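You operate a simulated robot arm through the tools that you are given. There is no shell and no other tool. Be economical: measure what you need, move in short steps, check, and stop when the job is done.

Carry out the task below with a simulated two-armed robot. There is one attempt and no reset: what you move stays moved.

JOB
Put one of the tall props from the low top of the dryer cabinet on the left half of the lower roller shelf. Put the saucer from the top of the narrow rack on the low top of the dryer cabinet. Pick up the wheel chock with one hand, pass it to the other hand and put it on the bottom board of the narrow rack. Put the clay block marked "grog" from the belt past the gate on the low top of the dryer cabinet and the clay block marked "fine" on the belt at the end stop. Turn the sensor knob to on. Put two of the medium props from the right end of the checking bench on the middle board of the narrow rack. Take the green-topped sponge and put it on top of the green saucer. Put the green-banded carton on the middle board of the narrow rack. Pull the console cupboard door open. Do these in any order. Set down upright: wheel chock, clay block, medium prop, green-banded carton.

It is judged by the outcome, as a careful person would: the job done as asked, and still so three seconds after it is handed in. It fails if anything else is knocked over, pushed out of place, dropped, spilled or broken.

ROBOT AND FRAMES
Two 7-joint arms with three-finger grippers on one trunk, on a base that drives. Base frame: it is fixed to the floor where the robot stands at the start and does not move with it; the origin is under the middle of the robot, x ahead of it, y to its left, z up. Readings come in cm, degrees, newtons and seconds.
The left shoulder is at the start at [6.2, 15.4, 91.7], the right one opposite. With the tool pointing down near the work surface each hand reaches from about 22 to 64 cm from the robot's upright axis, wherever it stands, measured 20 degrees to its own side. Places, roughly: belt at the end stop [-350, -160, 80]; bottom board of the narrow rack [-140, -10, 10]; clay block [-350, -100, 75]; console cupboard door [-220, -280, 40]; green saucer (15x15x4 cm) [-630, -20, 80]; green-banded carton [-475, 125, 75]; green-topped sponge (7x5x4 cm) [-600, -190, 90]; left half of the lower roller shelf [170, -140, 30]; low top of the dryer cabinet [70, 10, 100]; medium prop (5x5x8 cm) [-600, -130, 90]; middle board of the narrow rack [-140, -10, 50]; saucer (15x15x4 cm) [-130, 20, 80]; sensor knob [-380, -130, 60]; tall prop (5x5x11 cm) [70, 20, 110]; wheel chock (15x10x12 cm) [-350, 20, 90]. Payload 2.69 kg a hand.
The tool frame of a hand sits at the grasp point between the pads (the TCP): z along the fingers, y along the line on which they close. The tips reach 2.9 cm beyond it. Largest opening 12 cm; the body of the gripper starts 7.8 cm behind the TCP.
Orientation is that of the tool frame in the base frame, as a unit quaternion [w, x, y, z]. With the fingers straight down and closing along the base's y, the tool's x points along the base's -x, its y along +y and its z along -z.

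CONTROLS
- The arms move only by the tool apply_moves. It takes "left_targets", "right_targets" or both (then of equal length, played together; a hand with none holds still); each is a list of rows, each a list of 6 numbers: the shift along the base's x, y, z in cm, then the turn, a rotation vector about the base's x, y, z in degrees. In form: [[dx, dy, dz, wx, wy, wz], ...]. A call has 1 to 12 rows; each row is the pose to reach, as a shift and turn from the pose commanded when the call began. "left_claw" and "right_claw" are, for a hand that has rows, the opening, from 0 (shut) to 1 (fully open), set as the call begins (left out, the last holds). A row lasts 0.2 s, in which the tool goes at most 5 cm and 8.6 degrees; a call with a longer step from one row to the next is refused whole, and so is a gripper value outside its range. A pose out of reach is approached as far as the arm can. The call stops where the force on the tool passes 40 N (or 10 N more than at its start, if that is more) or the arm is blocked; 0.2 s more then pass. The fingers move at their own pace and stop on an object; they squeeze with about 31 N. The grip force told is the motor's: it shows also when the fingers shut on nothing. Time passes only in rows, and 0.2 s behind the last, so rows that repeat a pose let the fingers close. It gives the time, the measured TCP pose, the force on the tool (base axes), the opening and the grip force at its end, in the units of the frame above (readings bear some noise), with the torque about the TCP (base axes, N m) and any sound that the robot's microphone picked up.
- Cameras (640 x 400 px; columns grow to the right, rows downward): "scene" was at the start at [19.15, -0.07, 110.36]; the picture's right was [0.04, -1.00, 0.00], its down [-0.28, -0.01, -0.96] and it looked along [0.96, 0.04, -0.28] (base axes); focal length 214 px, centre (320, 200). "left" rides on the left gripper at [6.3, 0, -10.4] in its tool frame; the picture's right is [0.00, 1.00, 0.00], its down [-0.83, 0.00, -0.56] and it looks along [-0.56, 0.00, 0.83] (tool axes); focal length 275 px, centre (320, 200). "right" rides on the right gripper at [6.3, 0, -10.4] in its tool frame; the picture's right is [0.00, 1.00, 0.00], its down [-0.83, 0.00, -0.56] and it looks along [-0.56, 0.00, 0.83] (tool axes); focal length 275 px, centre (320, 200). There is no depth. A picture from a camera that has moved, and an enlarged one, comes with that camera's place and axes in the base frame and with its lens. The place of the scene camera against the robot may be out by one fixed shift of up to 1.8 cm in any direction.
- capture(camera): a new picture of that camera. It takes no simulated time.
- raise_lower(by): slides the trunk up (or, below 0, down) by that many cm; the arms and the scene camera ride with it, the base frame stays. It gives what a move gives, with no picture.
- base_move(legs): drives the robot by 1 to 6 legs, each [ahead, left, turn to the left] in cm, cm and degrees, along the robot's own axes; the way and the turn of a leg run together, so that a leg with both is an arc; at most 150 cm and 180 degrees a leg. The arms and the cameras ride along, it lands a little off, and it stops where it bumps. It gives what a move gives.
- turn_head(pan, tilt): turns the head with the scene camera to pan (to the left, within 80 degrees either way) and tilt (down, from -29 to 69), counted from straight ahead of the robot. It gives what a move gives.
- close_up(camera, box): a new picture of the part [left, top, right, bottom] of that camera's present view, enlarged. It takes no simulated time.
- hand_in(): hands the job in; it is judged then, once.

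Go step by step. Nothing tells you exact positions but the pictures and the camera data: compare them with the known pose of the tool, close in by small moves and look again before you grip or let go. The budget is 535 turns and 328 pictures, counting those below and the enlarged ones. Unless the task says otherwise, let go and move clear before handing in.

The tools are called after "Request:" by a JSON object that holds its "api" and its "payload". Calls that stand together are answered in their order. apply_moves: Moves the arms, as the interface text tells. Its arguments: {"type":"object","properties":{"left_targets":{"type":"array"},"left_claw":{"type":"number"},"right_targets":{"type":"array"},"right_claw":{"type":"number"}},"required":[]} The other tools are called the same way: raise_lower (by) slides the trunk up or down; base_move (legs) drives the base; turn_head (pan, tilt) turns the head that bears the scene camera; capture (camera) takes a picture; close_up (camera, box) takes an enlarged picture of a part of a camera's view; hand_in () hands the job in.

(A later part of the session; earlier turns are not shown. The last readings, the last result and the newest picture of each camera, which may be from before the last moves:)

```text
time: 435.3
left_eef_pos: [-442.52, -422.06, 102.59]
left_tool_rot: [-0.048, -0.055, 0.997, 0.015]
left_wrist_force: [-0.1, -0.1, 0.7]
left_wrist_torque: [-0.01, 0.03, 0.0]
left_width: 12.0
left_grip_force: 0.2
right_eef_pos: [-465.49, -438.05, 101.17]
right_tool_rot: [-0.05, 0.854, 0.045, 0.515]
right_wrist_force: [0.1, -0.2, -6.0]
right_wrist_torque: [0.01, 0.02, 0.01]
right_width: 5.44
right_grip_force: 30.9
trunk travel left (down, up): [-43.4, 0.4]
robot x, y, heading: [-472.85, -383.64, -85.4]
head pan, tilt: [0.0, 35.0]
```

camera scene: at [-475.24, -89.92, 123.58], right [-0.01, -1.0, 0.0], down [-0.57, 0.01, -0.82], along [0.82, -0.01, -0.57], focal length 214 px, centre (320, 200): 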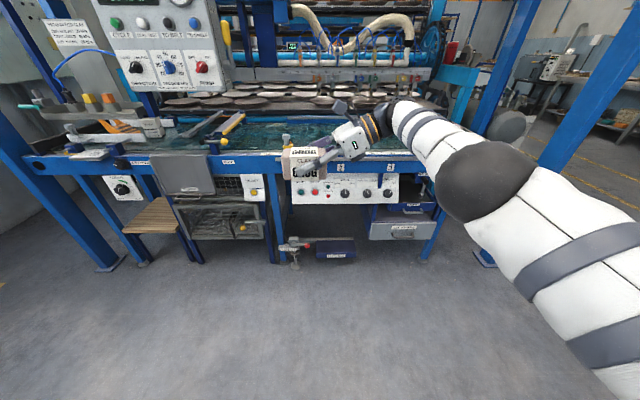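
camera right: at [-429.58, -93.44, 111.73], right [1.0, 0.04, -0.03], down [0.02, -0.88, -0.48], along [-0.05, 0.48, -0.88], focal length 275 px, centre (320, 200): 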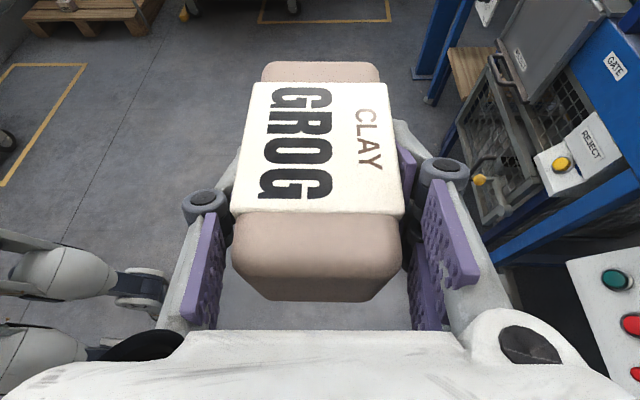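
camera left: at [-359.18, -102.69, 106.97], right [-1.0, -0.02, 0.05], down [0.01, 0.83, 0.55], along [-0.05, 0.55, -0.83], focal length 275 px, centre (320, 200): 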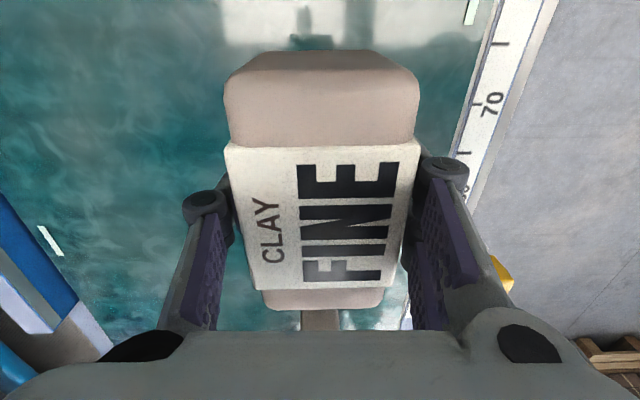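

Request:
{"api": "base_move", "payload": {"legs": [[0, 0, 85], [0, -12, 0], [150, 0, 0], [150, 0, 0]]}}

```text
time: 454.6
left_eef_pos: [-131.96, -375.38, 102.64]
left_tool_rot: [0.046, 0.71, -0.702, 0.021]
left_wrist_force: [0.4, 0.0, 0.0]
left_wrist_torque: [-0.01, 0.01, -0.02]
left_width: 12.01
left_grip_force: 0.1
right_eef_pos: [-118.35, -399.8, 101.24]
right_tool_rot: [-0.382, 0.604, 0.607, 0.348]
right_wrist_force: [0.5, 0.0, -5.6]
right_wrist_torque: [-0.01, 0.01, -0.03]
right_width: 5.44
right_grip_force: 30.7
trunk travel left (down, up): [-43.4, 0.4]
robot x, y, heading: [-172.85, -402.06, -1.1]
head pan, tilt: [0.0, 35.0]
```

Request:
{"api": "base_move", "payload": {"legs": [[140, 0, 1], [0, 0, 90], [150, 0, 0]]}}

Request:
{"api": "turn_head", "payload": {"pan": 0, "tilt": 20}}

Request:
{"api": "capture", "payload": {"camera": "scene"}}

```text
time: 472.4
left_eef_pos: [-62.33, -214.1, 102.78]
left_tool_rot: [0.017, 0.999, 0.018, 0.047]
left_wrist_force: [0.1, -0.4, -0.1]
left_wrist_torque: [-0.01, 0.0, 0.0]
left_width: 12.01
left_grip_force: 0.1
right_eef_pos: [-38.06, -199.83, 101.28]
right_tool_rot: [-0.517, -0.012, 0.855, -0.03]
right_wrist_force: [0.7, 0.0, -6.0]
right_wrist_torque: [-0.02, -0.02, -0.03]
right_width: 5.47
right_grip_force: 31.0
trunk travel left (down, up): [-43.4, 0.4]
robot x, y, heading: [-34.86, -254.89, 90.1]
head pan, tilt: [0.0, 35.0]
```

```text
time: 473.1
left_eef_pos: [-62.25, -214.11, 102.7]
left_tool_rot: [0.016, 0.999, 0.017, 0.048]
left_wrist_force: [0.0, 0.0, -0.1]
left_wrist_torque: [0.02, -0.03, 0.01]
left_width: 11.97
left_grip_force: 0.0
right_eef_pos: [-38.11, -199.79, 101.18]
right_tool_rot: [-0.516, -0.013, 0.856, -0.03]
right_wrist_force: [-0.4, -0.6, -5.5]
right_wrist_torque: [0.0, -0.03, 0.0]
right_width: 5.48
right_grip_force: 30.9
trunk travel left (down, up): [-43.4, 0.4]
robot x, y, heading: [-34.84, -254.67, 90.3]
head pan, tilt: [0.0, 20.0]
```

```text
203 pictures are left
camera scene: at [-34.83, -245.15, 125.96], right [1.0, 0.0, 0.0], down [0.0, -0.34, -0.94], along [0.0, 0.94, -0.34], focal length 214 px, centre (320, 200)
```

scene: 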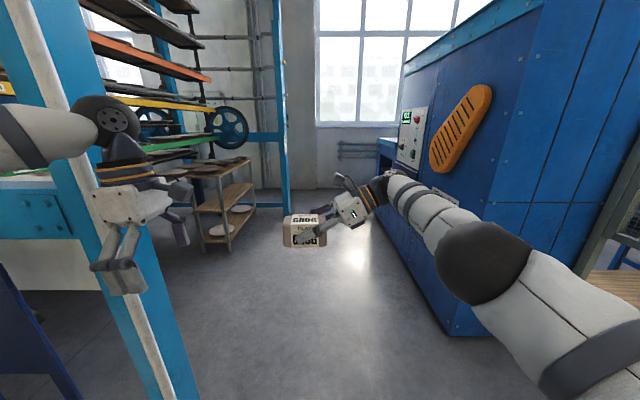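

The corridor is clear. I turn the right hand to point straight ahead and check the block, then go on to the dryer.

Request:
{"api": "apply_moves", "payload": {"right_targets": [[1, 0, 1, 0, 0, -8.3], [2, 0, 2, 0, 0, -16.6], [3, 0, 3, 0, 0, -25], [4.5, 0, 4, 0, 0, -33.3], [6, 0, 5, 0, 0, -41.6], [7.5, 0, 6, 0, 0, -50], [9, 0, 7, 0, 0, -58.3], [10.5, 0, 8, 0, 0, -66.6], [12, 0, 9, 0, 0, -75], [13.5, 0, 10, 0, 0, -83.3], [15, 0, 11, 0, 0, -90]]}}

Request:
{"api": "base_move", "payload": {"legs": [[110, -4, 0]]}}

Request:
{"api": "capture", "payload": {"camera": "scene"}}

```text
time: 474.4
left_eef_pos: [-62.53, -214.16, 102.57]
left_tool_rot: [0.016, 0.998, 0.019, 0.05]
left_wrist_force: [0.3, -0.6, 0.0]
left_wrist_torque: [-0.02, 0.09, 0.0]
left_width: 12.01
left_grip_force: 0.0
right_eef_pos: [-37.81, -189.6, 106.33]
right_tool_rot: [-0.486, 0.258, 0.826, 0.123]
right_wrist_force: [-5.7, -2.3, -5.9]
right_wrist_torque: [-0.05, -0.2, -0.21]
right_width: 5.47
right_grip_force: 30.5
right hand out of reach, approached as far as the arm can: row 1, 2, 3, 4, 5, 6
trunk travel left (down, up): [-43.4, 0.4]
robot x, y, heading: [-35.27, -254.73, 89.8]
head pan, tilt: [0.0, 20.0]
stopped in row 6 (right hand): the force on the tool passed its limit at 65 N (the readings are from after the stop); the commanded pose is now the measured one
```

```text
time: 480.0
left_eef_pos: [-60.29, -104.15, 102.72]
left_tool_rot: [0.017, 0.998, 0.027, 0.048]
left_wrist_force: [-0.2, -0.6, -0.1]
left_wrist_torque: [-0.03, -0.01, 0.01]
left_width: 12.04
left_grip_force: 0.1
right_eef_pos: [-35.97, -79.28, 106.6]
right_tool_rot: [-0.489, 0.25, 0.827, 0.119]
right_wrist_force: [0.6, 0.8, -5.9]
right_wrist_torque: [0.0, -0.06, 0.01]
right_width: 5.46
right_grip_force: 31.1
trunk travel left (down, up): [-43.4, 0.4]
robot x, y, heading: [-31.92, -144.54, 91.2]
head pan, tilt: [0.0, 20.0]
```

```text
202 pictures are left
camera scene: at [-32.31, -134.75, 125.96], right [1.0, 0.02, 0.0], down [0.01, -0.34, -0.94], along [-0.02, 0.94, -0.34], focal length 214 px, centre (320, 200)
```

scene: 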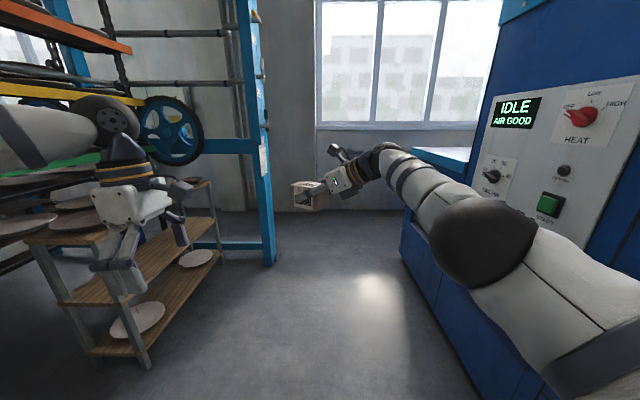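

Request:
{"api": "apply_moves", "payload": {"right_targets": [[2, -4, 0, 0, 0, 0], [4, -8, 0, 0, 0, -5], [6, -12, 0, 0, 0, -13], [8, -15, 0, 0, 0, -21], [10, -16, 0, 0, 0, -29], [11, -16, 0, 0, 0, -37], [12, -16, 0, 0, 0, -41]]}}

Request:
{"api": "capture", "payload": {"camera": "right"}}

```text
time: 480.8
left_eef_pos: [-60.66, -104.13, 102.62]
left_tool_rot: [0.016, 0.998, 0.027, 0.048]
left_wrist_force: [1.1, 0.2, -0.4]
left_wrist_torque: [-0.04, 0.1, 0.01]
left_width: 12.0
left_grip_force: 0.2
right_eef_pos: [-38.72, -78.69, 106.92]
right_tool_rot: [-0.469, 0.307, 0.816, 0.141]
right_wrist_force: [-6.7, -2.5, -5.4]
right_wrist_torque: [0.03, -0.22, -0.29]
right_width: 5.48
right_grip_force: 30.9
right hand out of reach, approached as far as the arm can: row 1, 2, 3
trunk travel left (down, up): [-43.4, 0.4]
robot x, y, heading: [-32.57, -144.25, 90.9]
head pan, tilt: [0.0, 20.0]
stopped in row 3 (right hand): the force on the tool passed its limit at 66 N (the readings are from after the stop); the commanded pose is now the measured one
```

```text
201 pictures are left
camera right: at [-34.14, -81.74, 117.77], right [0.63, 0.77, -0.05], down [0.69, -0.59, -0.42], along [-0.36, 0.23, -0.91], focal length 275 px, centre (320, 200)
```

right: 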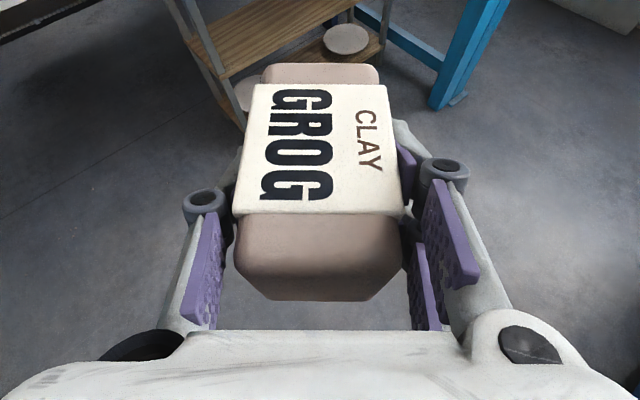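

The wrist seems at a joint limit in this pose. I rotate it back first, then take the other way round: tool down, yaw, then pitch up.

Request:
{"api": "apply_moves", "payload": {"right_targets": [[0, -1, 0, 0, 0, 8], [0, -2, 0, 0, 0, 16], [0, -4, 0, 0, 0, 24], [0, -6, 0, 0, 0, 32], [0, -8, 0, 0, 0, 40]]}}

```text
time: 482.0
left_eef_pos: [-60.29, -104.23, 102.67]
left_tool_rot: [0.015, 0.998, 0.028, 0.048]
left_wrist_force: [0.4, 1.1, -0.8]
left_wrist_torque: [0.03, 0.0, -0.02]
left_width: 12.01
left_grip_force: 0.0
right_eef_pos: [-38.42, -91.45, 105.55]
right_tool_rot: [-0.492, 0.009, 0.87, -0.028]
right_wrist_force: [-0.1, -0.5, -5.3]
right_wrist_torque: [0.04, -0.04, -0.02]
right_width: 5.47
right_grip_force: 30.8
right hand out of reach, approached as far as the arm can: row 1, 2, 3, 4, 5
trunk travel left (down, up): [-43.4, 0.4]
robot x, y, heading: [-32.31, -144.4, 91.2]
head pan, tilt: [0.0, 20.0]
```

Request:
{"api": "apply_moves", "payload": {"right_targets": [[0, 0, 1, 0, -8, 0], [1, 0, 2, 0, -16, 0], [2, 0, 3, 0, -24, 0], [3, 0, 4, 0, -32, 0], [4, 0, 5, 0, -40, 0], [5, 0, 5, 0, -48, 0], [6, 0, 5, 0, -56, 0], [7, 0, 5, 0, -61, 0]]}}

Request:
{"api": "apply_moves", "payload": {"right_targets": [[1, 0, 0, 0, 0, -8.4], [2, 0, 0, 0, 0, -16.8], [3, 0, 0, 0, 0, -25.2], [4, 0, 0, 0, 0, -33.6], [5, 0, 0, 0, 0, -42], [6, 0, 0, 0, 0, -50.4], [7, 0, 0, 0, 0, -58.8], [8, 0, 0, 0, 0, -67.2], [8, 0, 0, 0, 0, -75.6], [8, 0, 0, 0, 0, -84], [8, 0, 0, 0, 0, -90]]}}

Request:
{"api": "capture", "payload": {"camera": "scene"}}

```text
time: 483.8
left_eef_pos: [-59.89, -104.14, 102.77]
left_tool_rot: [0.016, 0.998, 0.027, 0.047]
left_wrist_force: [1.1, 0.2, 0.7]
left_wrist_torque: [0.01, 0.12, -0.02]
left_width: 11.97
left_grip_force: 0.0
right_eef_pos: [-24.61, -96.25, 110.9]
right_tool_rot: [0.011, 0.02, 1.0, -0.016]
right_wrist_force: [1.4, 0.1, -7.4]
right_wrist_torque: [0.0, 0.12, -0.01]
right_width: 5.47
right_grip_force: 31.2
right hand out of reach, approached as far as the arm can: row 2, 3, 4, 5, 6, 7, 8
trunk travel left (down, up): [-43.4, 0.4]
robot x, y, heading: [-32.17, -144.46, 91.1]
head pan, tilt: [0.0, 20.0]
```

```text
time: 486.2
left_eef_pos: [-60.32, -104.07, 102.72]
left_tool_rot: [0.016, 0.998, 0.027, 0.049]
left_wrist_force: [-0.8, 0.0, -0.3]
left_wrist_torque: [0.01, 0.0, -0.02]
left_width: 11.98
left_grip_force: 0.0
right_eef_pos: [-16.74, -96.57, 111.12]
right_tool_rot: [-0.001, 0.724, 0.689, -0.025]
right_wrist_force: [-0.3, -0.2, -6.9]
right_wrist_torque: [0.03, 0.04, -0.02]
right_width: 5.48
right_grip_force: 31.4
trunk travel left (down, up): [-43.4, 0.4]
robot x, y, heading: [-32.44, -143.95, 91.0]
head pan, tilt: [0.0, 20.0]
```

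```text
200 pictures are left
camera scene: at [-32.3, -134.79, 125.97], right [1.0, 0.02, 0.0], down [0.01, -0.34, -0.94], along [-0.02, 0.94, -0.34], focal length 214 px, centre (320, 200)
```

scene: 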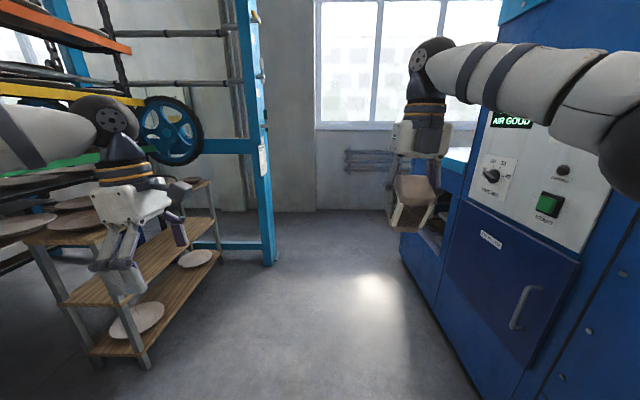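

Now I pitch the hand up so the block is level and pointing ahead.

Request:
{"api": "apply_moves", "payload": {"right_targets": [[0, 1, 0, 8, 0, 0], [0, 2, 0, 16, 0, 0], [0, 3, 0, 24, 0, 0], [0, 4, 0, 32, 0, 0], [0, 5, 0, 40, 0, 0], [0, 6, 0, 48, 0, 0], [0, 7, 0, 56, 0, 0], [0, 7, 0, 61, 0, 0]]}}

Request:
{"api": "base_move", "payload": {"legs": [[-5, 15, 0], [120, 0, 0]]}}

Request:
{"api": "capture", "payload": {"camera": "scene"}}

```text
time: 488.0
left_eef_pos: [-60.3, -104.09, 102.67]
left_tool_rot: [0.017, 0.998, 0.027, 0.049]
left_wrist_force: [-0.1, -0.6, 0.3]
left_wrist_torque: [0.0, 0.0, 0.0]
left_width: 12.0
left_grip_force: 0.0
right_eef_pos: [-16.68, -89.65, 110.99]
right_tool_rot: [-0.368, 0.622, 0.609, 0.328]
right_wrist_force: [0.5, -0.1, -5.7]
right_wrist_torque: [-0.07, -0.04, -0.01]
right_width: 5.5
right_grip_force: 30.7
trunk travel left (down, up): [-43.4, 0.4]
robot x, y, heading: [-31.86, -144.48, 91.0]
head pan, tilt: [0.0, 20.0]
```

```text
time: 495.5
left_eef_pos: [-76.33, 10.8, 102.62]
left_tool_rot: [0.016, 0.998, 0.022, 0.048]
left_wrist_force: [-0.2, 0.8, -0.6]
left_wrist_torque: [-0.05, -0.03, -0.01]
left_width: 12.03
left_grip_force: 0.0
right_eef_pos: [-32.5, 24.97, 111.02]
right_tool_rot: [-0.365, 0.626, 0.605, 0.33]
right_wrist_force: [-0.4, 0.0, -6.6]
right_wrist_torque: [-0.05, 0.02, 0.03]
right_width: 5.46
right_grip_force: 30.9
trunk travel left (down, up): [-43.4, 0.4]
robot x, y, heading: [-48.9, -29.83, 90.6]
head pan, tilt: [0.0, 20.0]
```

```text
199 pictures are left
camera scene: at [-48.64, -20.13, 125.97], right [1.0, 0.01, 0.0], down [0.0, -0.34, -0.94], along [-0.01, 0.94, -0.34], focal length 214 px, centre (320, 200)
```

scene: 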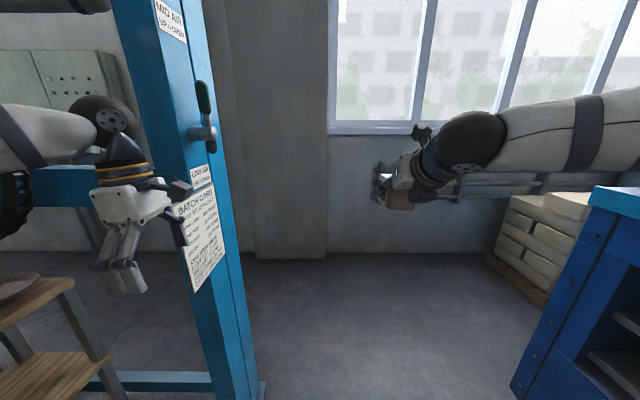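

Request:
{"api": "base_move", "payload": {"legs": [[0, 0, -90.5], [8, 0, 0], [0, 55, 0]]}}

Request:
{"api": "turn_head", "payload": {"pan": 0, "tilt": 25}}

Request:
{"api": "capture", "payload": {"camera": "scene"}}

```text
time: 504.8
left_eef_pos: [1.34, 53.28, 102.65]
left_tool_rot: [0.045, 0.711, -0.701, 0.022]
left_wrist_force: [-0.3, 0.5, -0.5]
left_wrist_torque: [-0.03, -0.02, 0.0]
left_width: 12.0
left_grip_force: 0.1
right_eef_pos: [14.2, 9.07, 111.02]
right_tool_rot: [-0.018, 0.87, -0.026, 0.492]
right_wrist_force: [0.1, -0.3, -6.3]
right_wrist_torque: [-0.01, 0.03, -0.01]
right_width: 5.46
right_grip_force: 31.2
trunk travel left (down, up): [-43.4, 0.4]
robot x, y, heading: [-39.98, 27.03, -1.0]
head pan, tilt: [0.0, 20.0]
```

```text
time: 505.5
left_eef_pos: [1.3, 53.18, 102.76]
left_tool_rot: [0.047, 0.712, -0.7, 0.021]
left_wrist_force: [0.1, 0.4, -0.6]
left_wrist_torque: [0.02, -0.01, 0.02]
left_width: 11.99
left_grip_force: 0.1
right_eef_pos: [14.02, 9.04, 111.1]
right_tool_rot: [-0.018, 0.87, -0.026, 0.492]
right_wrist_force: [0.3, 0.6, -5.9]
right_wrist_torque: [0.03, 0.01, 0.02]
right_width: 5.47
right_grip_force: 30.8
trunk travel left (down, up): [-43.4, 0.4]
robot x, y, heading: [-39.91, 26.78, -0.9]
head pan, tilt: [0.0, 25.0]
```

```text
198 pictures are left
camera scene: at [-29.87, 26.05, 125.16], right [-0.02, -1.0, 0.0], down [-0.42, 0.01, -0.91], along [0.91, -0.02, -0.42], focal length 214 px, centre (320, 200)
```

scene: 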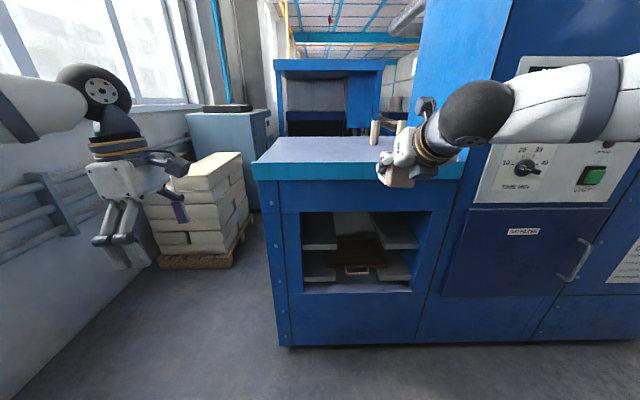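

The block needs more height before going over the dryer top. I raise both hands, then drive forward.

Request:
{"api": "apply_moves", "payload": {"left_targets": [[0, -2, 3, 0, 0, 0], [0, -5, 6, 0, 0, 0], [0, -8, 9, 0, 0, 0], [0, -11, 12, 0, 0, 0], [0, -12, 13, 0, 0, 0]], "right_targets": [[0, 0, 2, 0, 0, 0], [0, 0, 4, 0, 0, 0], [0, 0, 6, 0, 0, 0], [0, 0, 8, 0, 0, 0], [0, 0, 9, 0, 0, 0]]}}

Request:
{"api": "base_move", "payload": {"legs": [[38, 0, 0.8]]}}

Request:
{"api": "capture", "payload": {"camera": "right"}}

Request:
{"api": "capture", "payload": {"camera": "scene"}}

```text
time: 506.7
left_eef_pos: [1.14, 41.21, 115.4]
left_tool_rot: [0.046, 0.712, -0.7, 0.022]
left_wrist_force: [-0.2, -0.2, -0.2]
left_wrist_torque: [0.0, -0.03, 0.0]
left_width: 12.0
left_grip_force: 0.1
right_eef_pos: [13.98, 9.25, 119.96]
right_tool_rot: [-0.018, 0.871, -0.026, 0.491]
right_wrist_force: [-0.7, -0.4, -6.1]
right_wrist_torque: [0.0, 0.02, -0.02]
right_width: 5.48
right_grip_force: 30.9
trunk travel left (down, up): [-43.4, 0.4]
robot x, y, heading: [-40.02, 26.33, -1.3]
head pan, tilt: [0.0, 25.0]
```

```text
time: 509.0
left_eef_pos: [38.08, 40.97, 115.48]
left_tool_rot: [0.046, 0.715, -0.698, 0.022]
left_wrist_force: [0.9, 0.9, 0.0]
left_wrist_torque: [-0.01, 0.02, -0.03]
left_width: 11.99
left_grip_force: 0.0
right_eef_pos: [51.2, 8.96, 119.91]
right_tool_rot: [-0.02, 0.87, -0.023, 0.492]
right_wrist_force: [0.7, -0.1, -6.6]
right_wrist_torque: [0.01, 0.08, -0.02]
right_width: 5.48
right_grip_force: 30.8
trunk travel left (down, up): [-43.4, 0.4]
robot x, y, heading: [-3.32, 26.25, -0.7]
head pan, tilt: [0.0, 25.0]
```

```text
197 pictures are left
camera right: at [45.44, 8.51, 130.74], right [-0.02, -1.0, -0.05], down [-0.91, 0.04, -0.42], along [0.42, 0.04, -0.9], focal length 275 px, centre (320, 200)
```

right: 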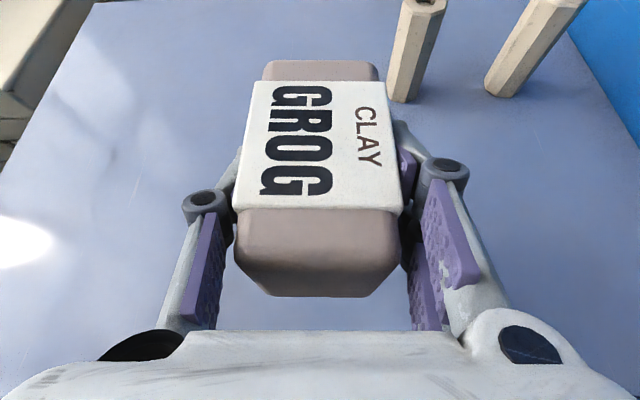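

```text
196 pictures are left
camera scene: at [7.22, 25.59, 125.16], right [-0.01, -1.0, 0.0], down [-0.42, 0.0, -0.91], along [0.91, -0.01, -0.42], focal length 214 px, centre (320, 200)
```

scene: 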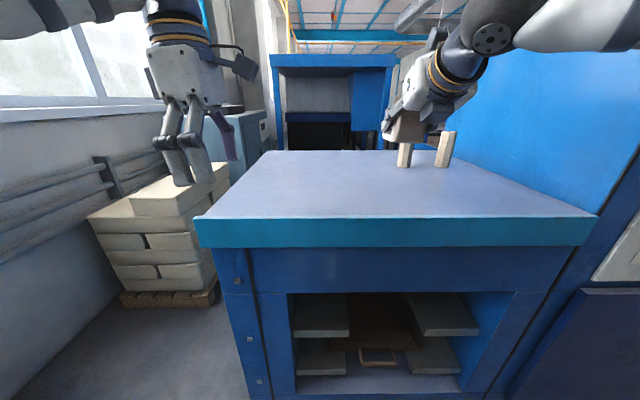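

GROG is over the free front part of the dryer top, with the props well beyond. I level it and lower it gently.

Request:
{"api": "apply_moves", "payload": {"right_targets": [[1, 1.5, -2, 0, -3.4, 0], [2, 3, -4, 0, -3.4, 0], [2, 3, -6, 0, -3.4, 0], [2, 3, -8, 0, -3.4, 0], [2, 3, -8.8, 0, -3.4, 0]]}}

Request:
{"api": "apply_moves", "payload": {"right_targets": [[0, 0, -0.4, 0, 0, 0], [0, 0, -0.8, 0, 0, 0], [0, 0, -1.2, 0, 0, 0]]}}

```text
time: 510.2
left_eef_pos: [38.06, 40.93, 115.45]
left_tool_rot: [0.047, 0.715, -0.697, 0.022]
left_wrist_force: [0.5, -0.1, 0.2]
left_wrist_torque: [0.01, -0.01, -0.01]
left_width: 11.99
left_grip_force: 0.0
right_eef_pos: [53.16, 11.95, 111.2]
right_tool_rot: [-0.02, 0.855, -0.023, 0.517]
right_wrist_force: [0.2, -0.8, -5.9]
right_wrist_torque: [0.0, 0.05, 0.01]
right_width: 5.51
right_grip_force: 30.7
trunk travel left (down, up): [-43.4, 0.4]
robot x, y, heading: [-2.96, 25.95, -0.6]
head pan, tilt: [0.0, 25.0]
```

```text
time: 511.0
left_eef_pos: [38.06, 40.92, 115.39]
left_tool_rot: [0.047, 0.715, -0.697, 0.022]
left_wrist_force: [0.7, 0.5, 0.0]
left_wrist_torque: [-0.02, 0.03, 0.01]
left_width: 11.99
left_grip_force: 0.0
right_eef_pos: [53.24, 11.91, 109.91]
right_tool_rot: [-0.019, 0.856, -0.023, 0.517]
right_wrist_force: [-0.6, -1.3, -6.9]
right_wrist_torque: [0.0, 0.05, 0.0]
right_width: 5.46
right_grip_force: 31.0
trunk travel left (down, up): [-43.4, 0.4]
robot x, y, heading: [-2.66, 25.9, -0.5]
head pan, tilt: [0.0, 25.0]
```

Request:
{"api": "apply_moves", "payload": {"right_targets": [[0, 0, -0.4, 0, 0, 0], [0, 0, -0.8, 0, 0, 0], [0, 0, -1.2, 0, 0, 0]]}}

Request:
{"api": "capture", "payload": {"camera": "scene"}}

```text
time: 511.8
left_eef_pos: [38.14, 40.91, 115.41]
left_tool_rot: [0.046, 0.714, -0.698, 0.021]
left_wrist_force: [0.1, -0.1, 0.2]
left_wrist_torque: [-0.01, -0.02, 0.01]
left_width: 12.01
left_grip_force: 0.2
right_eef_pos: [53.02, 11.89, 108.6]
right_tool_rot: [-0.022, 0.856, -0.022, 0.516]
right_wrist_force: [1.5, -0.4, -5.1]
right_wrist_torque: [-0.03, 0.1, 0.01]
right_width: 5.47
right_grip_force: 31.1
trunk travel left (down, up): [-43.4, 0.4]
robot x, y, heading: [-3.07, 26.16, -0.7]
head pan, tilt: [0.0, 25.0]
```

```text
195 pictures are left
camera scene: at [7.19, 25.6, 125.16], right [-0.01, -1.0, 0.0], down [-0.42, 0.0, -0.91], along [0.91, -0.01, -0.42], focal length 214 px, centre (320, 200)
```

scene: 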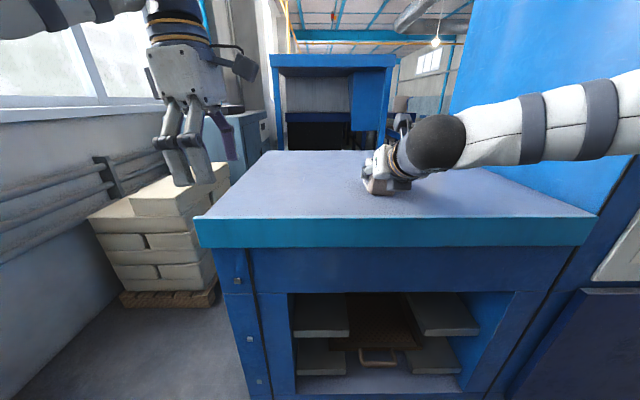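

Still no contact; I continue in small steps.

Request:
{"api": "apply_moves", "payload": {"right_targets": [[0, 0, -0.4, 0, 0, 0], [0, 0, -0.8, 0, 0, 0], [0, 0, -1.2, 0, 0, 0], [0, 0, -1.6, 0, 0, 0]]}}

Request:
{"api": "capture", "payload": {"camera": "right"}}

```text
time: 512.9
left_eef_pos: [37.79, 40.99, 115.41]
left_tool_rot: [0.045, 0.715, -0.697, 0.023]
left_wrist_force: [0.9, 0.0, -0.4]
left_wrist_torque: [-0.02, -0.01, 0.01]
left_width: 11.99
left_grip_force: 0.0
right_eef_pos: [53.01, 11.86, 108.32]
right_tool_rot: [-0.021, 0.849, -0.019, 0.528]
right_wrist_force: [-7.6, 0.1, 21.8]
right_wrist_torque: [-0.85, 0.69, -0.18]
right_width: 5.51
right_grip_force: 31.0
trunk travel left (down, up): [-43.4, 0.4]
robot x, y, heading: [-2.81, 25.94, -0.7]
head pan, tilt: [0.0, 25.0]
stopped in row 4 (right hand): the force on the tool passed its limit at 43 N (the readings are from after the stop); the commanded pose is now the measured one
```

```text
194 pictures are left
camera right: at [46.37, 11.49, 118.61], right [-0.01, -1.0, -0.05], down [-0.87, 0.03, -0.5], along [0.5, 0.04, -0.86], focal length 275 px, centre (320, 200)
```

right: 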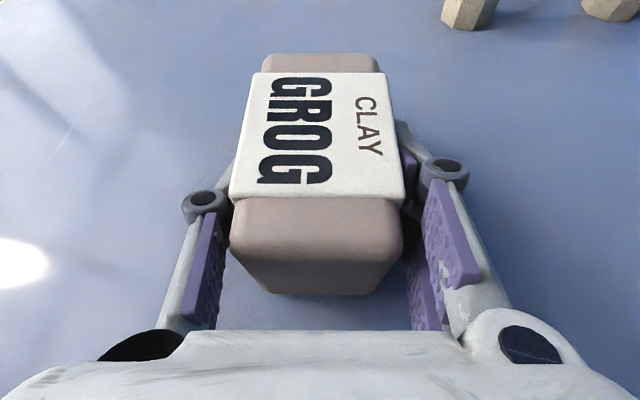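

Contact. I release and withdraw back and up.

Request:
{"api": "apply_moves", "payload": {"right_targets": [[0, 0, 0.3, 0, 0, 0], [0, 0, 0.3, 0, 0, 0], [0, 0, 0.3, 0, 0, 0], [-2, 0, 2, 0, 0, 0], [-5, 0, 4.5, 0, 0, 0], [-8, 0, 7.5, 0, 0, 0], [-11, 0, 10, 0, 0, 0]], "right_claw": 0.85}}

Request:
{"api": "capture", "payload": {"camera": "right"}}

```text
time: 514.5
left_eef_pos: [38.05, 40.98, 115.46]
left_tool_rot: [0.046, 0.715, -0.697, 0.023]
left_wrist_force: [-0.2, 0.3, 0.4]
left_wrist_torque: [-0.03, -0.02, -0.02]
left_width: 12.0
left_grip_force: 0.0
right_eef_pos: [41.95, 11.54, 117.72]
right_tool_rot: [-0.02, 0.851, -0.021, 0.524]
right_wrist_force: [-1.0, 0.2, 0.5]
right_wrist_torque: [-0.01, 0.03, 0.02]
right_width: 10.2
right_grip_force: 0.1
trunk travel left (down, up): [-43.4, 0.4]
robot x, y, heading: [-2.75, 26.3, -0.8]
head pan, tilt: [0.0, 25.0]
```

```text
193 pictures are left
camera right: at [35.44, 11.17, 128.02], right [-0.01, -1.0, -0.05], down [-0.87, 0.04, -0.49], along [0.49, 0.04, -0.87], focal length 275 px, centre (320, 200)
```

right: 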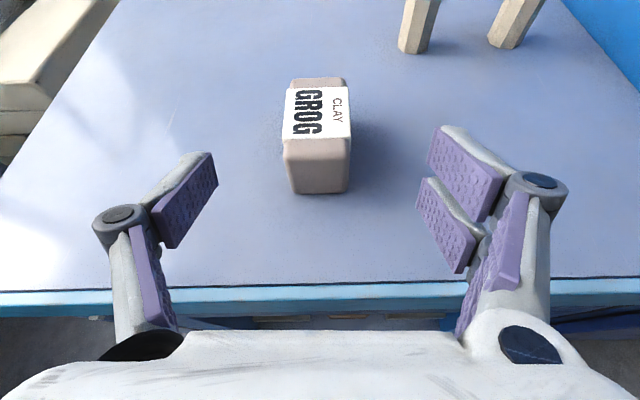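

GROG stands on the dryer top. Next is the saucer on the narrow rack: I back away and turn to face the rack.

Request:
{"api": "base_move", "payload": {"legs": [[-45, 0, 0.8], [0, -50, 0], [0, 0, -180]]}}

Request:
{"api": "turn_head", "payload": {"pan": 0, "tilt": 35}}

Request:
{"api": "capture", "payload": {"camera": "scene"}}

```text
time: 528.5
left_eef_pos: [-86.71, -42.09, 115.37]
left_tool_rot: [-0.024, 0.677, 0.734, 0.044]
left_wrist_force: [-1.0, 0.2, 0.7]
left_wrist_torque: [-0.01, 0.01, -0.03]
left_width: 12.01
left_grip_force: 0.0
right_eef_pos: [-92.4, -13.02, 117.64]
right_tool_rot: [-0.523, -0.004, 0.852, -0.036]
right_wrist_force: [0.3, -0.1, -0.6]
right_wrist_torque: [0.0, 0.02, 0.01]
right_width: 10.2
right_grip_force: 0.0
trunk travel left (down, up): [-43.4, 0.4]
robot x, y, heading: [-46.31, -25.25, -177.3]
head pan, tilt: [0.0, 25.0]
```

```text
time: 529.2
left_eef_pos: [-86.75, -42.09, 115.46]
left_tool_rot: [-0.024, 0.676, 0.735, 0.044]
left_wrist_force: [0.5, -0.6, 0.0]
left_wrist_torque: [0.02, 0.04, -0.01]
left_width: 12.0
left_grip_force: 0.0
right_eef_pos: [-92.56, -13.11, 117.62]
right_tool_rot: [-0.523, -0.003, 0.852, -0.035]
right_wrist_force: [0.5, 0.7, -0.2]
right_wrist_torque: [0.01, -0.04, -0.02]
right_width: 10.21
right_grip_force: 0.2
trunk travel left (down, up): [-43.4, 0.4]
robot x, y, heading: [-46.82, -24.94, -177.4]
head pan, tilt: [0.0, 35.0]
```

```text
192 pictures are left
camera scene: at [-55.91, -25.92, 123.59], right [-0.05, 1.0, 0.0], down [0.57, 0.03, -0.82], along [-0.82, -0.04, -0.57], focal length 214 px, centre (320, 200)
```

scene: 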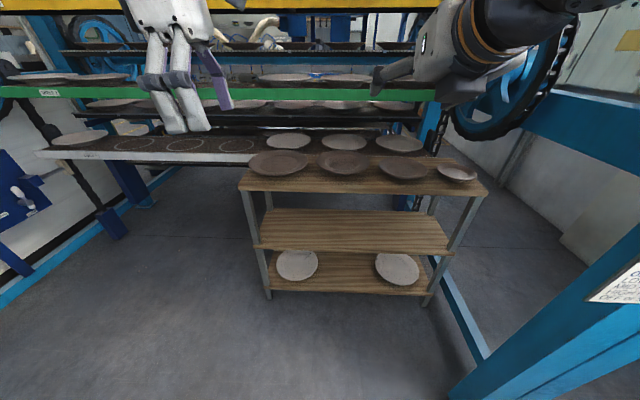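

The narrow rack's top holds three plates and, at the right end, a smaller saucer. I zoom in.

Request:
{"api": "close_up", "payload": {"camera": "scene", "box": [230, 130, 500, 310]}}

```text
2.22 times, centred on (365, 220) of scene
camera zoom: at [-55.91, -25.92, 123.59], right [-0.05, 1.0, 0.0], down [0.57, 0.03, -0.82], along [-0.82, -0.04, -0.57], focal length 477 px, centre (220, 156)
```

zoom: 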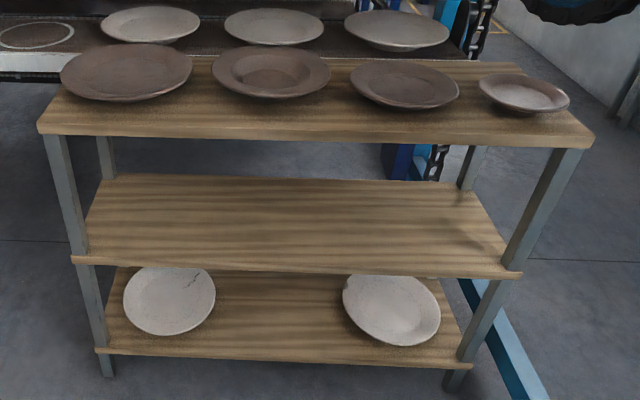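

I'll take the saucer by its front rim with a slanted pinch: one finger under, one over. First I reorient the right hand: down, yaw, then pitch up.

Request:
{"api": "apply_moves", "payload": {"right_targets": [[0, 0, 0, 0, -8, 0], [0, 0, 0, 0, -16, 0], [0, 0, 0, 0, -24, 0], [0, 0, 0, 0, -32, 0], [0, 0, 0, 0, -40, 0], [0, 0, 0, 0, -48, 0], [0, 0, 0, 0, -56, 0], [0, 0, 0, 0, -58.5, 0]]}}

Request:
{"api": "apply_moves", "payload": {"right_targets": [[0, 0, 0, 0, 0, 8.3], [0, 0, 0, 0, 0, 16.6], [0, 0, 0, 0, 0, 24.9], [0, 0, 0, 0, 0, 33.2], [0, 0, 0, 0, 0, 41.5], [0, 0, 0, 0, 0, 49.8], [0, 0, 0, 0, 0, 58.1], [0, 0, 0, 0, 0, 66.4], [0, 0, 0, 0, 0, 74.7], [0, 0, 0, 0, 0, 83], [0, 0, 0, 0, 0, 88]]}}

Request:
{"api": "apply_moves", "payload": {"right_targets": [[0, 0, -2, 0, 8, 0], [-1, 0, -4, 0, 16, 0], [-2, 0, -6, 0, 24, 0], [-3, 0, -8, 0, 32, 0], [-4, 0, -10, 0, 40, 0], [-5, 0, -12, 0, 48, 0], [-6, 0, -14, 0, 55, 0]], "right_claw": 0.5}}

Request:
{"api": "capture", "payload": {"camera": "right"}}

```text
time: 531.0
left_eef_pos: [-86.62, -42.15, 115.48]
left_tool_rot: [-0.024, 0.676, 0.735, 0.044]
left_wrist_force: [-0.2, -0.2, 0.1]
left_wrist_torque: [-0.02, 0.0, 0.0]
left_width: 11.99
left_grip_force: 0.0
right_eef_pos: [-92.54, -13.07, 117.48]
right_tool_rot: [-0.039, 0.014, 0.999, -0.033]
right_wrist_force: [-0.5, -0.2, 0.2]
right_wrist_torque: [-0.01, 0.03, -0.01]
right_width: 10.23
right_grip_force: 0.0
trunk travel left (down, up): [-43.4, 0.4]
robot x, y, heading: [-46.55, -24.85, -177.6]
head pan, tilt: [0.0, 35.0]
```

```text
time: 533.4
left_eef_pos: [-86.91, -42.24, 115.29]
left_tool_rot: [-0.024, 0.676, 0.735, 0.045]
left_wrist_force: [0.0, -1.1, -0.4]
left_wrist_torque: [-0.04, -0.08, 0.02]
left_width: 12.01
left_grip_force: 0.2
right_eef_pos: [-91.26, -12.99, 118.07]
right_tool_rot: [-0.005, -0.685, 0.727, -0.051]
right_wrist_force: [-0.3, 0.2, -0.8]
right_wrist_torque: [0.01, -0.07, 0.01]
right_width: 10.21
right_grip_force: 0.0
right hand out of reach, approached as far as the arm can: row 10, 11
trunk travel left (down, up): [-43.4, 0.4]
robot x, y, heading: [-46.53, -25.19, -177.2]
head pan, tilt: [0.0, 35.0]
```

```text
time: 535.0
left_eef_pos: [-86.7, -42.28, 115.43]
left_tool_rot: [-0.024, 0.676, 0.735, 0.046]
left_wrist_force: [0.6, 0.2, -0.6]
left_wrist_torque: [0.03, 0.01, -0.01]
left_width: 12.01
left_grip_force: 0.0
right_eef_pos: [-96.97, -13.03, 104.12]
right_tool_rot: [-0.341, -0.631, 0.643, 0.268]
right_wrist_force: [-0.1, 0.6, -0.6]
right_wrist_torque: [0.01, 0.0, 0.04]
right_width: 6.01
right_grip_force: 0.1
trunk travel left (down, up): [-43.4, 0.4]
robot x, y, heading: [-46.7, -24.87, -177.4]
head pan, tilt: [0.0, 35.0]
```

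```text
190 pictures are left
camera right: at [-88.87, -18.41, 111.18], right [-0.63, 0.05, 0.78], down [0.41, 0.87, 0.27], along [-0.66, 0.48, -0.57], focal length 275 px, centre (320, 200)
```

right: 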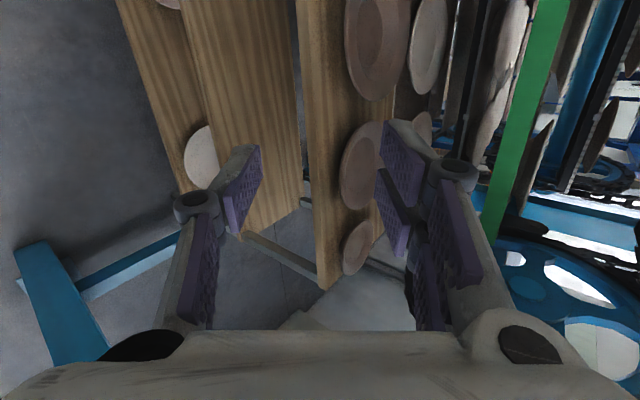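

The saucer is at about (-133.6, 24, 83), and a teal post stands at (-90, 40). I approach diagonally, facing north-west.

Request:
{"api": "base_move", "payload": {"legs": [[38, 3, 0], [0, 0, -45]]}}

Request:
{"api": "capture", "payload": {"camera": "right"}}

Request:
{"api": "capture", "payload": {"camera": "scene"}}

```text
time: 539.5
left_eef_pos: [-125.95, -14.74, 115.42]
left_tool_rot: [-0.006, 0.902, 0.43, 0.05]
left_wrist_force: [0.0, -1.1, -0.3]
left_wrist_torque: [0.01, 0.01, -0.03]
left_width: 11.98
left_grip_force: 0.0
right_eef_pos: [-113.27, 13.47, 104.17]
right_tool_rot: [-0.216, -0.344, 0.832, 0.378]
right_wrist_force: [0.5, -0.3, -0.1]
right_wrist_torque: [-0.01, 0.01, 0.01]
right_width: 6.01
right_grip_force: 0.0
trunk travel left (down, up): [-43.4, 0.4]
robot x, y, heading: [-85.36, -30.09, 138.9]
head pan, tilt: [0.0, 35.0]
```

```text
189 pictures are left
camera right: at [-111.23, 3.87, 111.28], right [-0.41, 0.47, 0.78], down [0.9, 0.35, 0.27], along [-0.14, 0.81, -0.57], focal length 275 px, centre (320, 200)
```

right: 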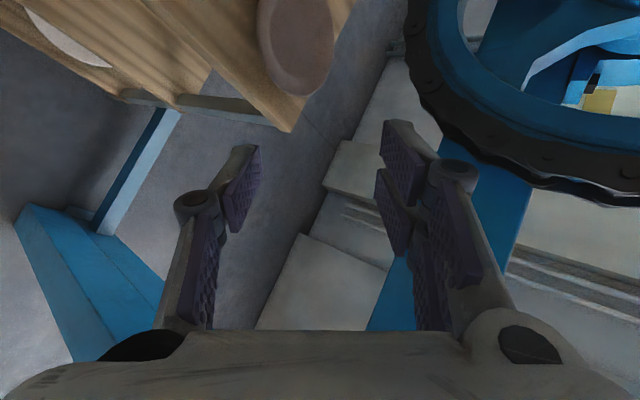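

```text
188 pictures are left
camera scene: at [-92.21, -24.34, 123.59], right [0.66, 0.75, 0.0], down [0.43, -0.38, -0.82], along [-0.62, 0.54, -0.57], focal length 214 px, centre (320, 200)
```

scene: 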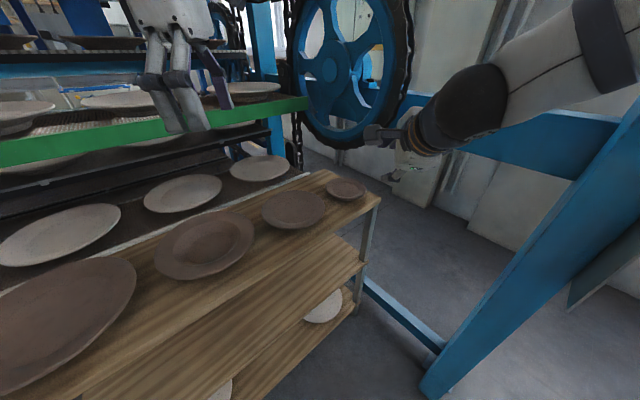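

The saucer centre is at about (-134, 24.5). I bring the pinch to a pre-approach point in front of its near rim.

Request:
{"api": "apply_moves", "payload": {"right_targets": [[-2, 0.6, -3, 0, 0, 0], [-4, 1.2, -6, 0, 0, 0], [-6, 1.8, -9, 0, 0, 0], [-8, 2.4, -12, 0, 0, 0], [-9.6, 2.9, -14.7, 0, 0, 0], [-9.6, 2.9, -14.7, 0, 0, 0]]}}

Request:
{"api": "capture", "payload": {"camera": "right"}}

```text
time: 540.9
left_eef_pos: [-126.0, -14.76, 115.41]
left_tool_rot: [-0.005, 0.902, 0.429, 0.049]
left_wrist_force: [0.7, 0.0, 0.0]
left_wrist_torque: [-0.03, 0.0, -0.01]
left_width: 11.98
left_grip_force: 0.0
right_eef_pos: [-122.87, 16.61, 89.49]
right_tool_rot: [-0.216, -0.344, 0.832, 0.379]
right_wrist_force: [0.6, -1.1, 0.4]
right_wrist_torque: [0.0, 0.0, 0.0]
right_width: 6.02
right_grip_force: 0.1
trunk travel left (down, up): [-43.4, 0.4]
robot x, y, heading: [-85.42, -30.24, 138.9]
head pan, tilt: [0.0, 35.0]
```

```text
187 pictures are left
camera right: at [-120.77, 6.99, 96.57], right [-0.41, 0.47, 0.78], down [0.9, 0.35, 0.27], along [-0.14, 0.81, -0.57], focal length 275 px, centre (320, 200)
```

right: 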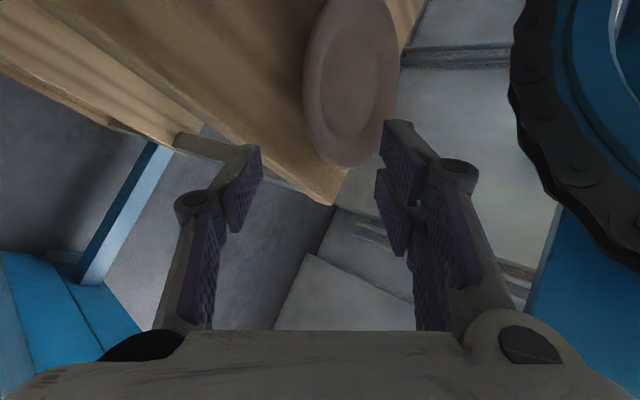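

The rim is at about z=84. I flatten the pitch, narrow the opening, and line up just in front of the rim.

Request:
{"api": "apply_moves", "payload": {"right_targets": [[0, 0, -1, 4.6, 5.9, 0], [-0.8, 0.2, -2, 9.2, 11.8, 0], [-1.6, 0.4, -3, 9.2, 11.8, 0], [-1.6, 0.4, -3, 9.2, 11.8, 0]], "right_claw": 0.33}}

Request:
{"api": "capture", "payload": {"camera": "right"}}

Request:
{"api": "capture", "payload": {"camera": "left"}}

```text
time: 541.9
left_eef_pos: [-126.05, -14.73, 115.32]
left_tool_rot: [-0.006, 0.902, 0.429, 0.051]
left_wrist_force: [0.3, -0.1, -0.4]
left_wrist_torque: [0.0, 0.03, -0.01]
left_width: 12.01
left_grip_force: 0.1
right_eef_pos: [-124.56, 16.77, 86.41]
right_tool_rot: [-0.272, -0.32, 0.773, 0.476]
right_wrist_force: [0.3, -0.3, 0.2]
right_wrist_torque: [0.01, 0.0, -0.06]
right_width: 3.98
right_grip_force: 0.1
trunk travel left (down, up): [-43.4, 0.4]
robot x, y, heading: [-85.27, -29.83, 138.9]
head pan, tilt: [0.0, 35.0]
```

```text
186 pictures are left
camera right: at [-121.14, 6.14, 91.42], right [-0.24, 0.34, 0.91], down [0.94, 0.31, 0.13], along [-0.24, 0.89, -0.39], focal length 275 px, centre (320, 200)
```

right: 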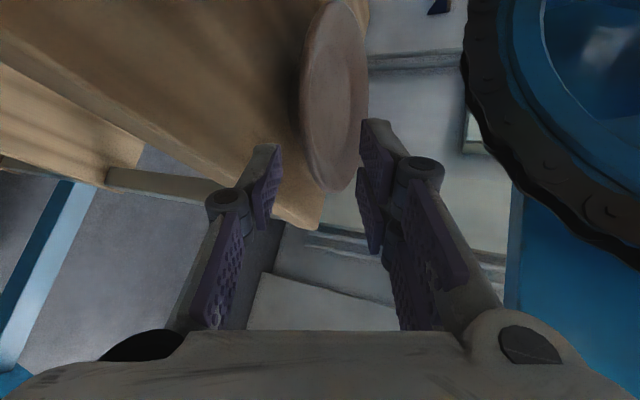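

```text
185 pictures are left
camera left: at [-122.94, -10.31, 126.38], right [0.77, -0.64, 0.03], down [-0.57, -0.67, 0.47], along [-0.28, -0.38, -0.88], focal length 275 px, centre (320, 200)
```

left: 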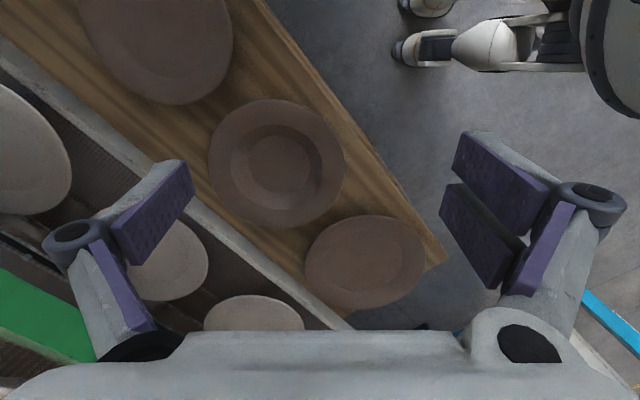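

The rim lies between the fingers. I advance.

Request:
{"api": "apply_moves", "payload": {"right_targets": [[-1.5, 1.2, -0.5, 0, 0, 0], [-3, 2.4, -1, 0, 0, 0], [-4.4, 3.5, -1.4, 0, 0, 0], [-4.4, 3.5, -1.4, 0, 0, 0]]}}

Request:
{"api": "capture", "payload": {"camera": "right"}}

```text
time: 542.9
left_eef_pos: [-126.07, -14.77, 115.47]
left_tool_rot: [-0.006, 0.902, 0.429, 0.051]
left_wrist_force: [-0.1, -0.1, -0.5]
left_wrist_torque: [0.0, 0.0, -0.01]
left_width: 11.98
left_grip_force: 0.1
right_eef_pos: [-129.03, 20.21, 85.01]
right_tool_rot: [-0.272, -0.319, 0.773, 0.477]
right_wrist_force: [0.3, 0.0, -0.4]
right_wrist_torque: [0.02, 0.01, 0.01]
right_width: 4.02
right_grip_force: 0.3
trunk travel left (down, up): [-43.4, 0.4]
robot x, y, heading: [-85.28, -30.57, 138.9]
head pan, tilt: [0.0, 35.0]
```

```text
184 pictures are left
camera right: at [-125.56, 9.68, 89.88], right [-0.24, 0.34, 0.91], down [0.94, 0.31, 0.13], along [-0.24, 0.89, -0.39], focal length 275 px, centre (320, 200)
```

right: 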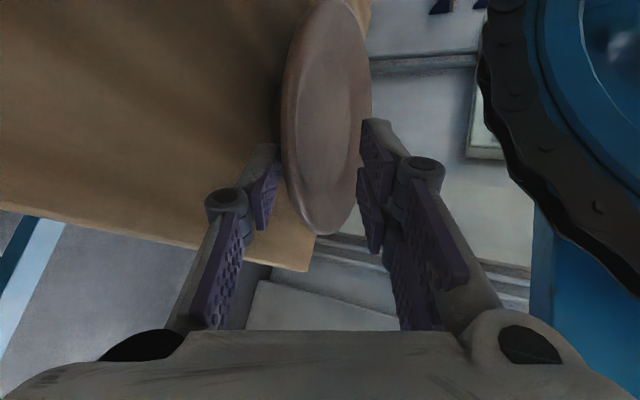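

The lower finger is just under the rim and the upper one above the dish. I close.

Request:
{"api": "apply_moves", "payload": {"right_targets": [[0, 0, 0, 0, 0, 0], [0, 0, 0, 0, 0, 0], [0, 0, 0, 0, 0, 0]], "right_claw": 0}}

Request:
{"api": "capture", "payload": {"camera": "right"}}

Request:
{"api": "capture", "payload": {"camera": "scene"}}

```text
time: 543.7
left_eef_pos: [-126.0, -14.65, 115.41]
left_tool_rot: [-0.005, 0.901, 0.43, 0.05]
left_wrist_force: [0.4, -0.8, 0.3]
left_wrist_torque: [0.0, 0.0, -0.02]
left_width: 12.0
left_grip_force: 0.1
right_eef_pos: [-129.03, 20.26, 84.82]
right_tool_rot: [-0.271, -0.321, 0.773, 0.475]
right_wrist_force: [-0.1, -0.4, -2.1]
right_wrist_torque: [-0.11, -0.14, 0.0]
right_width: 0.87
right_grip_force: 31.3
trunk travel left (down, up): [-43.4, 0.4]
robot x, y, heading: [-85.49, -30.2, 139.0]
head pan, tilt: [0.0, 35.0]
```

```text
183 pictures are left
camera right: at [-125.57, 9.68, 89.87], right [-0.24, 0.34, 0.91], down [0.94, 0.31, 0.13], along [-0.24, 0.89, -0.39], focal length 275 px, centre (320, 200)
```

right: 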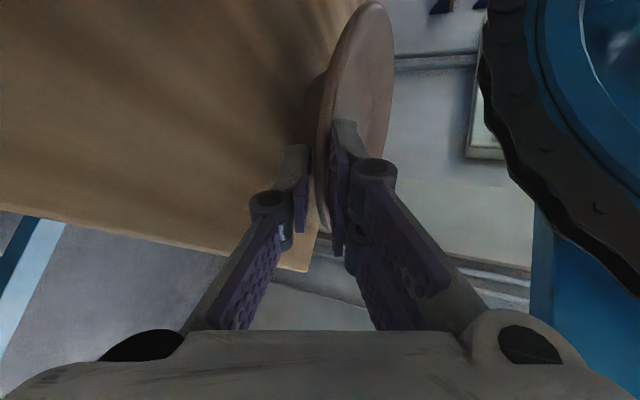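

```text
182 pictures are left
camera scene: at [-92.23, -24.32, 123.58], right [0.66, 0.75, 0.0], down [0.43, -0.38, -0.82], along [-0.62, 0.54, -0.57], focal length 214 px, centre (320, 200)
```

scene: 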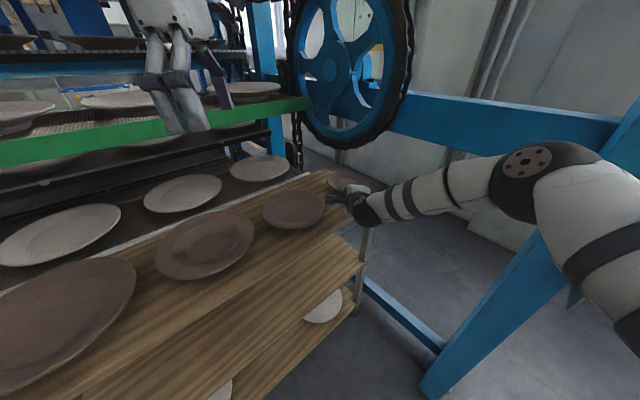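

The rim is held. I lift and withdraw.

Request:
{"api": "apply_moves", "payload": {"right_targets": [[0, 0, 2, 0, 0, 0], [0, 0, 5, 0, 0, 0], [0.5, -0.5, 9, 0, 0, 0], [1.5, -1.5, 13, 0, 0, 0], [3, -3, 17, 0, 0, 0], [5, -5, 20, 0, 0, 0]]}}

Request:
{"api": "capture", "payload": {"camera": "scene"}}

```text
time: 545.1
left_eef_pos: [-125.98, -14.73, 115.48]
left_tool_rot: [-0.006, 0.902, 0.429, 0.05]
left_wrist_force: [-0.3, 0.2, 0.4]
left_wrist_torque: [-0.01, 0.0, -0.02]
left_width: 12.01
left_grip_force: 0.1
right_eef_pos: [-123.96, 15.11, 105.03]
right_tool_rot: [-0.272, -0.32, 0.772, 0.476]
right_wrist_force: [0.3, 0.6, -2.7]
right_wrist_torque: [-0.13, -0.12, -0.01]
right_width: 0.85
right_grip_force: 31.4
trunk travel left (down, up): [-43.4, 0.4]
robot x, y, heading: [-85.56, -30.23, 139.0]
head pan, tilt: [0.0, 35.0]
```

```text
181 pictures are left
camera scene: at [-92.16, -24.39, 123.6], right [0.66, 0.75, 0.0], down [0.43, -0.38, -0.82], along [-0.62, 0.54, -0.57], focal length 214 px, centre (320, 200)
```

scene: 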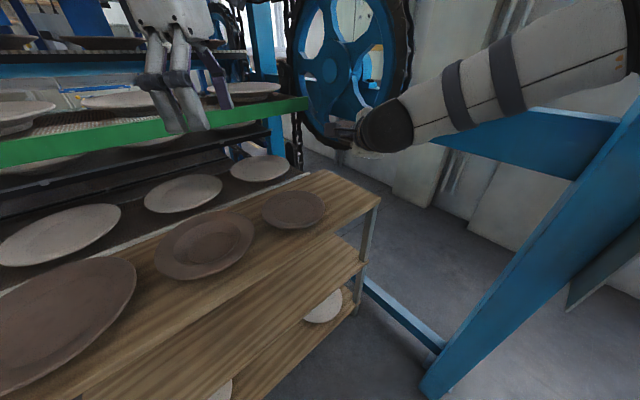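

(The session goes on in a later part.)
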